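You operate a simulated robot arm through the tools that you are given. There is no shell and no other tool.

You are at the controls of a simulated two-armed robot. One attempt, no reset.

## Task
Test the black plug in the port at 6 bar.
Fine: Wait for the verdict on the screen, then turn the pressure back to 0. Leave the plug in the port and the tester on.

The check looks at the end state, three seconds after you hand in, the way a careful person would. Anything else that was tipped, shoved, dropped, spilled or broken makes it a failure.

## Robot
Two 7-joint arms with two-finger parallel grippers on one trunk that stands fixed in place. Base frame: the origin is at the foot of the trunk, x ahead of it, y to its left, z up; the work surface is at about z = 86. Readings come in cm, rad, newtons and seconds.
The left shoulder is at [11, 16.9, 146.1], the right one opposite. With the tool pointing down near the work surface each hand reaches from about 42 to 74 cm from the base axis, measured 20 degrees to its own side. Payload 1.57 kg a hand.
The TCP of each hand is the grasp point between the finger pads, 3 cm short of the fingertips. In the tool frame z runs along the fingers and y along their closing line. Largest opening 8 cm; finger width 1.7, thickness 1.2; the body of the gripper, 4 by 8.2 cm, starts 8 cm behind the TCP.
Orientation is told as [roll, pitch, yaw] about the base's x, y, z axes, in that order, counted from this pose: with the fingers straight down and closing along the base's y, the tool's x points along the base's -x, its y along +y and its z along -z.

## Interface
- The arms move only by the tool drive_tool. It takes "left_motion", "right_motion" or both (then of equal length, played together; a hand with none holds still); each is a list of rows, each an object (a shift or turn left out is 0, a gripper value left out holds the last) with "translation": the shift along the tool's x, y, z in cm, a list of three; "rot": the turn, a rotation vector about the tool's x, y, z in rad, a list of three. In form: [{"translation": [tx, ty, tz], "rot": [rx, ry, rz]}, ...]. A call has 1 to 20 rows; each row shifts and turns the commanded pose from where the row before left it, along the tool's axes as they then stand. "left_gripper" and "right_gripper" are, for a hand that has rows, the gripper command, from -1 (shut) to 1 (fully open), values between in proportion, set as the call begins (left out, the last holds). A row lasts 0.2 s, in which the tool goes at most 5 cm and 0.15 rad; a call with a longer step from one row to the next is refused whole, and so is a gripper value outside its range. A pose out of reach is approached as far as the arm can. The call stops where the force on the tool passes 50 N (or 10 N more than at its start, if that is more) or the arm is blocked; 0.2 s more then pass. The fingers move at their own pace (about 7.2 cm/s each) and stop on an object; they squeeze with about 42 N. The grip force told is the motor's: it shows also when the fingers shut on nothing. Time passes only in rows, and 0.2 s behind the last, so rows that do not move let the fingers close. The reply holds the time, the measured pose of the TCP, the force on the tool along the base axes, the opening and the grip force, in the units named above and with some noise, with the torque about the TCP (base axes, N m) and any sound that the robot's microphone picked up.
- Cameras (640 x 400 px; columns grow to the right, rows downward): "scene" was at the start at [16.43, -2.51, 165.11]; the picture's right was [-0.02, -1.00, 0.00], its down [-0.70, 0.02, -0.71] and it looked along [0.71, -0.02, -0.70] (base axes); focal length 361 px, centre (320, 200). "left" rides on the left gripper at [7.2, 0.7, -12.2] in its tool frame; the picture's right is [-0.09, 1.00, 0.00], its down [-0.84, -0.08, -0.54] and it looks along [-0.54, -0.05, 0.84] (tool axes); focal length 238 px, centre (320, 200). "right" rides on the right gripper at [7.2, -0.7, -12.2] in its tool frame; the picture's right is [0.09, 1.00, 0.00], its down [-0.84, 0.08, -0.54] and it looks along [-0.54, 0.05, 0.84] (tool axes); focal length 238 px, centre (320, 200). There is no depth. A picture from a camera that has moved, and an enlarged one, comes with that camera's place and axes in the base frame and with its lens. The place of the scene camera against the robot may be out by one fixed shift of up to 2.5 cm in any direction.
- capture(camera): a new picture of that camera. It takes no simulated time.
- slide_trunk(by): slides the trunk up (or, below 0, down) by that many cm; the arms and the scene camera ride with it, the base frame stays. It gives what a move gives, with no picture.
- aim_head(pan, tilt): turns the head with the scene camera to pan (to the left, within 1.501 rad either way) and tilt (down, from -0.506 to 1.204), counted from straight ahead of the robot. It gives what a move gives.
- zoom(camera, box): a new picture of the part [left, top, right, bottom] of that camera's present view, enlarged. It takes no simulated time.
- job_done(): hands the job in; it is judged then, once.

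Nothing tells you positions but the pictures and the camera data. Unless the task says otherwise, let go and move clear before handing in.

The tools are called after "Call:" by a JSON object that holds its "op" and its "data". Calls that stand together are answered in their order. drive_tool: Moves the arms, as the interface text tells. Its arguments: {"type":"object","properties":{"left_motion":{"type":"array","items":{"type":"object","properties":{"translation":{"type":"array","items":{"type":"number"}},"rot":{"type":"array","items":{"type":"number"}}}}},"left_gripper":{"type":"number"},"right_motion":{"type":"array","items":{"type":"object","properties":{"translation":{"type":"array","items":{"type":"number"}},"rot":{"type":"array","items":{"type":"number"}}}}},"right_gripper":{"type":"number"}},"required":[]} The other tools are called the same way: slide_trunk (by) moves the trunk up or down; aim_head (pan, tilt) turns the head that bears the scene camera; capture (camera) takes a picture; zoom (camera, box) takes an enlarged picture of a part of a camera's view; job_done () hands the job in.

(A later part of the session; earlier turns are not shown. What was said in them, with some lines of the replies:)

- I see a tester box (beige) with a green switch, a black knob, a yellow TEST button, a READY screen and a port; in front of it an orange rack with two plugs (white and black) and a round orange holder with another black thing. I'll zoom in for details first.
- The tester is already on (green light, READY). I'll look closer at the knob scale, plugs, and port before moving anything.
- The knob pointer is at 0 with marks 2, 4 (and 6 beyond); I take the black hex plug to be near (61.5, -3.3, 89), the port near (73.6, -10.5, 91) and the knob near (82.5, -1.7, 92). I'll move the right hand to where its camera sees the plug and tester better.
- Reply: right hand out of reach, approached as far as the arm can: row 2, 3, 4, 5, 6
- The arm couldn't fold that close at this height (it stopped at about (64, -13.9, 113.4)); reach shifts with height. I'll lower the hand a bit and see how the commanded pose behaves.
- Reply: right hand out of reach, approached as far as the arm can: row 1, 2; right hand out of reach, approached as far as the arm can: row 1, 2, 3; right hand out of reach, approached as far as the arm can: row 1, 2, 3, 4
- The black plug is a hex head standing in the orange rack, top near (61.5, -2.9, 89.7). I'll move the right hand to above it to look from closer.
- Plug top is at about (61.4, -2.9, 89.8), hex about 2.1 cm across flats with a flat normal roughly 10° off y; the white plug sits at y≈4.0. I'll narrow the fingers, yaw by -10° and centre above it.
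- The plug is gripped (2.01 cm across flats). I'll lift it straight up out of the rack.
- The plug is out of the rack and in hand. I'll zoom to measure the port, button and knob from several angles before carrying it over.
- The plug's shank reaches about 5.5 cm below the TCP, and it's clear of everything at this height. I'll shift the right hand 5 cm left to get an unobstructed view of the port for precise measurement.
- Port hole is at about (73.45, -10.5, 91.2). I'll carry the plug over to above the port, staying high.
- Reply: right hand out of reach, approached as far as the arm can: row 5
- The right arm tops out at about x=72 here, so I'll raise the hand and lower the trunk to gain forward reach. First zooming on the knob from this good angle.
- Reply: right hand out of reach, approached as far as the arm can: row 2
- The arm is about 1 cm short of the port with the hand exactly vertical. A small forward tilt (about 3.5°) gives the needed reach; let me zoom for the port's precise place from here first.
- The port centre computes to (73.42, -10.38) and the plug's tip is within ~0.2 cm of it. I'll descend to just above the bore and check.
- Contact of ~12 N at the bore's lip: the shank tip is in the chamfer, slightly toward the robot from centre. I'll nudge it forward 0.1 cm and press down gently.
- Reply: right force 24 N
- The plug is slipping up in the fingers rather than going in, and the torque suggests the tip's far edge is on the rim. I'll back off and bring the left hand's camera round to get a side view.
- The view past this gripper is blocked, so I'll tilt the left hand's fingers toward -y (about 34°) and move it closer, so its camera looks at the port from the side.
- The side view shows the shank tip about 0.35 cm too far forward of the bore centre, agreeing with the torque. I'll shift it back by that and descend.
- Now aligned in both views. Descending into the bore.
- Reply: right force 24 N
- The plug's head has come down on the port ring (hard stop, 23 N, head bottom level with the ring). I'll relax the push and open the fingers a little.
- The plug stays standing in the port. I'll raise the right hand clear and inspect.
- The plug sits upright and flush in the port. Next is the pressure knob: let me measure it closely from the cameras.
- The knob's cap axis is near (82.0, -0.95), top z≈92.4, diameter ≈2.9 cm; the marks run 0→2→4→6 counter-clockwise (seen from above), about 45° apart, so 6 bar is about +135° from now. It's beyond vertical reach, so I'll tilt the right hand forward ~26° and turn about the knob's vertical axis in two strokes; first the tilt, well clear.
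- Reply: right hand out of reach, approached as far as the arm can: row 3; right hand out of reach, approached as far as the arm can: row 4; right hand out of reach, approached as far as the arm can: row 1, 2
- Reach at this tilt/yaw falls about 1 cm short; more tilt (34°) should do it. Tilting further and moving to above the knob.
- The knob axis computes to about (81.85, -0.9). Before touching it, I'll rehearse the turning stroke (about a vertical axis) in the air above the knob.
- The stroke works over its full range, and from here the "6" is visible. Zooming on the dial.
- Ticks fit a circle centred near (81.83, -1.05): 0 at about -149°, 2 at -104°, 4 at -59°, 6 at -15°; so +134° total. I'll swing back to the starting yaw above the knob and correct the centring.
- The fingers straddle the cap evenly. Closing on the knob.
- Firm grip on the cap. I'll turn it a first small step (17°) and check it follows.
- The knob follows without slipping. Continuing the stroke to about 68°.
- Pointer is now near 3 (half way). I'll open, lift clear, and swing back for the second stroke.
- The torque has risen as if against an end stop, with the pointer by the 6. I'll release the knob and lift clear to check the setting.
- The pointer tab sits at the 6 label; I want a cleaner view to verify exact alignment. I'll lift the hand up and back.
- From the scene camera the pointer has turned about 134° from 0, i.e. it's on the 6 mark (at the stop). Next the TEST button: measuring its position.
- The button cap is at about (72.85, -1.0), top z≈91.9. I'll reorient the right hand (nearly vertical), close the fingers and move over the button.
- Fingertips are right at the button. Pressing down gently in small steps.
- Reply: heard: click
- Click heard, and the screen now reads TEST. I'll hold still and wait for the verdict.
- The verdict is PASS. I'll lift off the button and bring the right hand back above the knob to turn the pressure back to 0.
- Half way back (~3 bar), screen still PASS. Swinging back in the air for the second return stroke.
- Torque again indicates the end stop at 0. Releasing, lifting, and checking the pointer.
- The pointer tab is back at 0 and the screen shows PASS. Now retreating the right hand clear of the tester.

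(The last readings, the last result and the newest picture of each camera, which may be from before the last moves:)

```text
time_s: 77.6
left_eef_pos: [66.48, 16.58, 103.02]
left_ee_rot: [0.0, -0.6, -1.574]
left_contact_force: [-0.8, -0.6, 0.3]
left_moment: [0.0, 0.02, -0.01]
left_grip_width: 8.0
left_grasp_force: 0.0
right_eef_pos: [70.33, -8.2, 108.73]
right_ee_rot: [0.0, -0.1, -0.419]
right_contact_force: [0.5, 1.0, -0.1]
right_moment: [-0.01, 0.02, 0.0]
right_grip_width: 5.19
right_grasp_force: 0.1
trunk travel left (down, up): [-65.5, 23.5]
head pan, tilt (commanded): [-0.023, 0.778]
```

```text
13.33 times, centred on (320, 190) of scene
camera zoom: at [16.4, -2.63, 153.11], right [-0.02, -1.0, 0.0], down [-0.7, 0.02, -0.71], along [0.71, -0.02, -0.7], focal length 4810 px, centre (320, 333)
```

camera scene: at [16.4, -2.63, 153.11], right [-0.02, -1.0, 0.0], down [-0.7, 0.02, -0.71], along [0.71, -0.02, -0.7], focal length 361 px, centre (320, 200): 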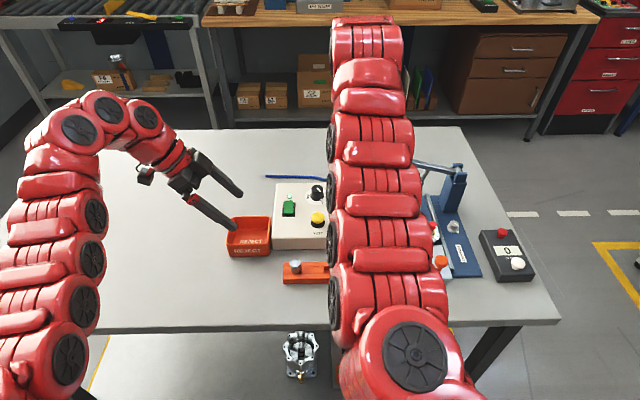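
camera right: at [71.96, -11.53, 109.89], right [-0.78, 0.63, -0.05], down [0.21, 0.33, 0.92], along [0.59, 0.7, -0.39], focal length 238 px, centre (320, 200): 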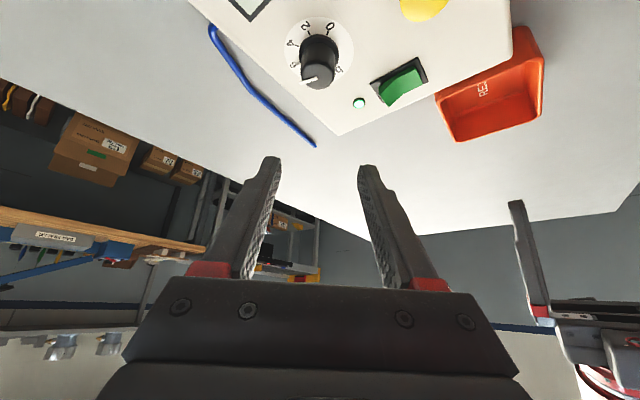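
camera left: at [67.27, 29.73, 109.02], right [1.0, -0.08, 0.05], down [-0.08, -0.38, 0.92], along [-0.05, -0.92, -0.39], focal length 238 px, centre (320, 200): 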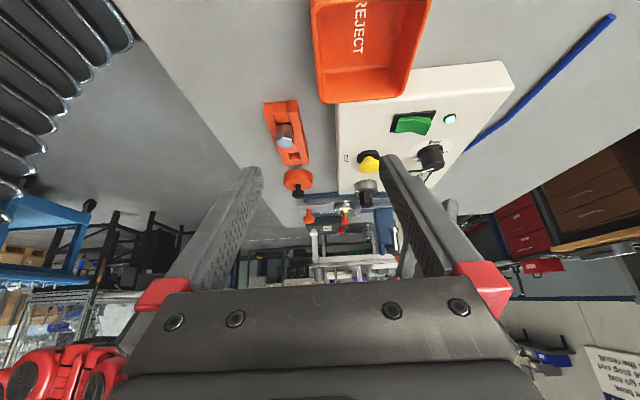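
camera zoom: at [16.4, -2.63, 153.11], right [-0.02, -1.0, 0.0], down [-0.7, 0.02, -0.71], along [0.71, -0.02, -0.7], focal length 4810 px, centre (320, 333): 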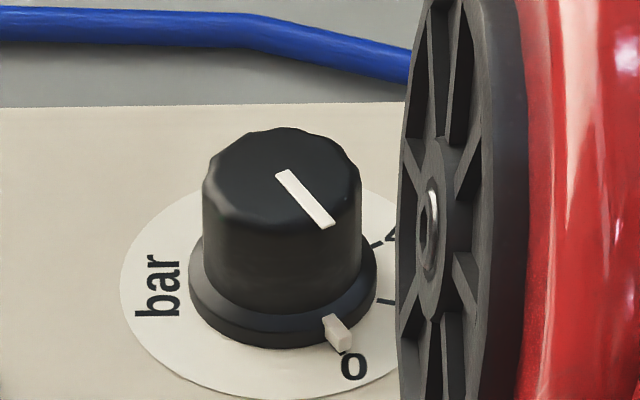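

Call:
{"op": "drive_tool", "data": {"right_motion": [{"translation": [-0.877, -3.317, -1.253]}, {"translation": [-0.877, -3.317, -1.253]}, {"translation": [-0.877, -3.317, -1.253]}]}}

Call:
{"op": "capture", "data": {"camera": "scene"}}

Call:
{"op": "zoom", "data": {"camera": "scene", "box": [220, 160, 400, 300]}}

Call:
{"op": "capture", "data": {"camera": "left"}}

```text
time_s: 78.4
left_eef_pos: [66.41, 16.79, 102.97]
left_ee_rot: [-0.002, -0.6, -1.572]
left_contact_force: [0.5, -0.2, 0.1]
left_moment: [0.0, -0.04, 0.04]
left_grip_width: 8.0
left_grasp_force: 0.1
right_eef_pos: [68.66, -18.28, 112.79]
right_ee_rot: [-0.001, -0.102, -0.418]
right_contact_force: [-0.6, -0.2, -0.2]
right_moment: [0.05, 0.03, 0.0]
right_grip_width: 5.23
right_grasp_force: 0.1
trunk travel left (down, up): [-65.5, 23.5]
head pan, tilt (commanded): [-0.023, 0.778]
```

```text
taken
camera scene: at [16.4, -2.6, 153.11], right [-0.02, -1.0, 0.0], down [-0.7, 0.02, -0.71], along [0.71, -0.01, -0.7], focal length 361 px, centre (320, 200)
```

scene: 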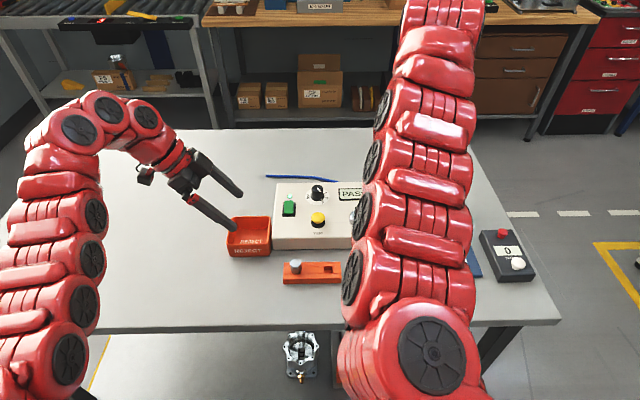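

```text
2.86 times, centred on (310, 230) of scene
camera zoom: at [16.4, -2.6, 153.11], right [-0.02, -1.0, 0.0], down [-0.7, 0.02, -0.71], along [0.71, -0.01, -0.7], focal length 1031 px, centre (349, 114)
```

zoom: 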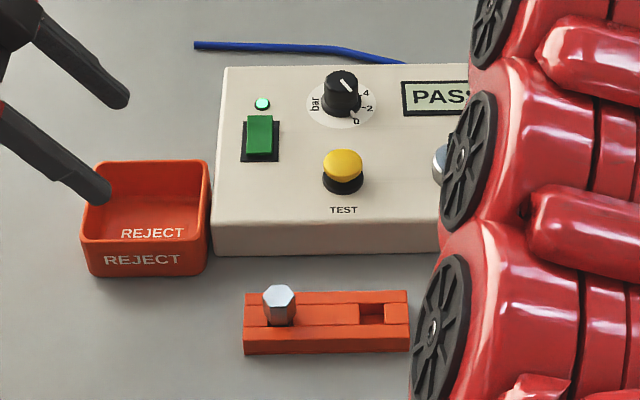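

```text
taken
camera left: at [67.24, 29.51, 109.1], right [1.0, -0.08, 0.05], down [-0.08, -0.39, 0.92], along [-0.05, -0.92, -0.39], focal length 238 px, centre (320, 200)
```

left: 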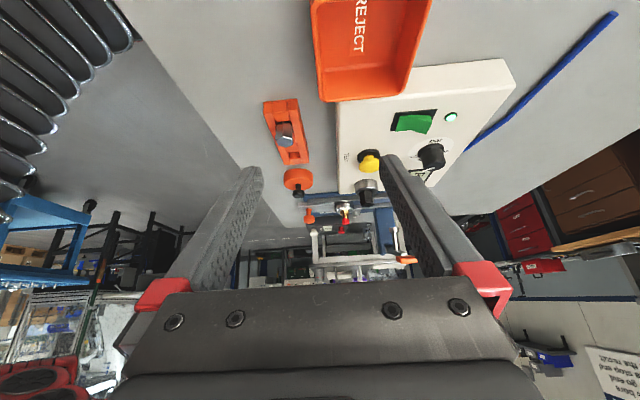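

Call:
{"op": "capture", "data": {"camera": "right"}}

Call:
{"op": "zoom", "data": {"camera": "left", "box": [270, 90, 430, 270]}}

```text
taken
camera right: at [60.66, -15.24, 124.12], right [0.32, 0.95, -0.01], down [0.74, -0.24, 0.62], along [0.59, -0.21, -0.78], focal length 238 px, centre (320, 200)
```

right: 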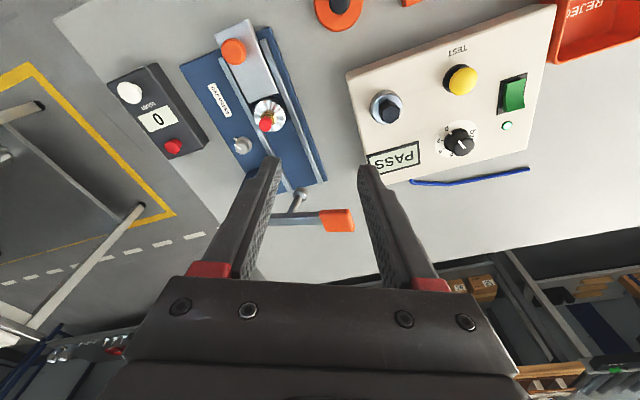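

```text
2.22 times, centred on (350, 180) of left
camera zoom: at [67.24, 29.51, 109.1], right [1.0, -0.08, 0.05], down [-0.08, -0.39, 0.92], along [-0.05, -0.92, -0.39], focal length 530 px, centre (253, 244)
```

zoom: 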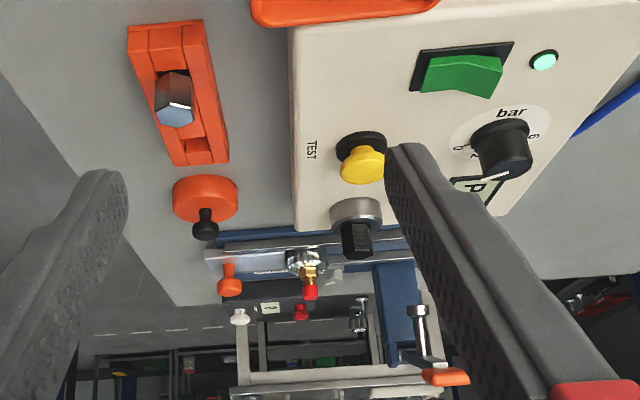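

Everything looks right: plug in the port, tester on, PASS on the screen, pointer at 0, nothing disturbed. I'll just pull the left hand back clear too before handing in.

Call:
{"op": "drive_tool", "data": {"left_motion": [{"translation": [2.7, 0, -3.05]}, {"translation": [2.7, 0, -3.05]}, {"translation": [2.7, 0, -3.05]}]}}

Call:
{"op": "zoom", "data": {"camera": "right", "box": [340, 0, 560, 190]}}

Call:
{"op": "capture", "data": {"camera": "scene"}}

```text
time_s: 79.2
left_eef_pos: [66.51, 28.54, 105.9]
left_ee_rot: [0.0, -0.601, -1.573]
left_contact_force: [-0.3, 0.0, -0.2]
left_moment: [-0.03, -0.01, 0.01]
left_grip_width: 8.0
left_grasp_force: 0.1
right_eef_pos: [68.64, -18.0, 112.72]
right_ee_rot: [-0.003, -0.1, -0.419]
right_contact_force: [0.3, 0.6, -1.2]
right_moment: [0.02, 0.01, 0.04]
right_grip_width: 5.2
right_grasp_force: 0.0
trunk travel left (down, up): [-65.5, 23.5]
head pan, tilt (commanded): [-0.023, 0.778]
```

```text
2.11 times, centred on (450, 95) of right
camera zoom: at [60.74, -15.05, 124.07], right [0.32, 0.95, -0.01], down [0.74, -0.24, 0.62], along [0.59, -0.21, -0.78], focal length 502 px, centre (46, 421)
```

zoom: 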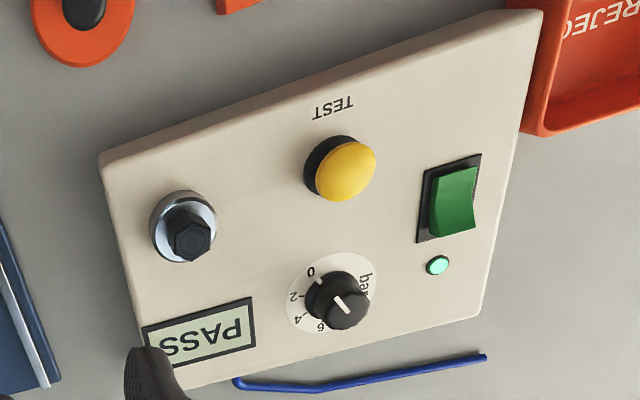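

```text
taken
camera scene: at [16.46, -2.5, 153.1], right [-0.02, -1.0, 0.0], down [-0.7, 0.01, -0.71], along [0.71, -0.01, -0.7], focal length 361 px, centre (320, 200)
```

scene: 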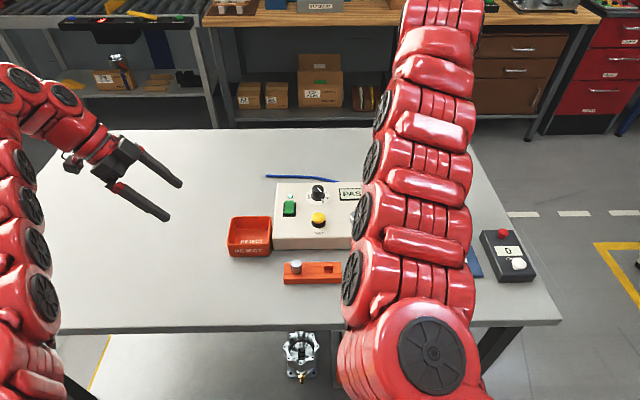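

The black plug is in the port, the knob points at 0, the green light is on and the screen reads PASS. Both hands are clear, so I'm handing in.

Call:
{"op": "job_done", "data": {}}

```text
The job is handed in.
```

The black plug passed: I tested it in the port at the 6 mark, and the screen went from TEST to PASS.

- **Pressure:** I turned the knob up to its end stop at 6, pressed TEST, waited for the verdict, then turned it back to 0. The pointer is on the 0 mark.
- **Plug and tester:** The plug is still in the port, its head flat on the ring. The tester is on, with its green light lit and PASS on the screen.
- **Rest of the bench:** In the last pictures nothing else looked moved or tipped. The white plug is still in its rack, and both hands are clear.

On the first try the plug caught the rim of the port, at up to about 24 N, and slipped slightly in the fingers. I backed off, realigned it from a side view, and it then went in without resistance.
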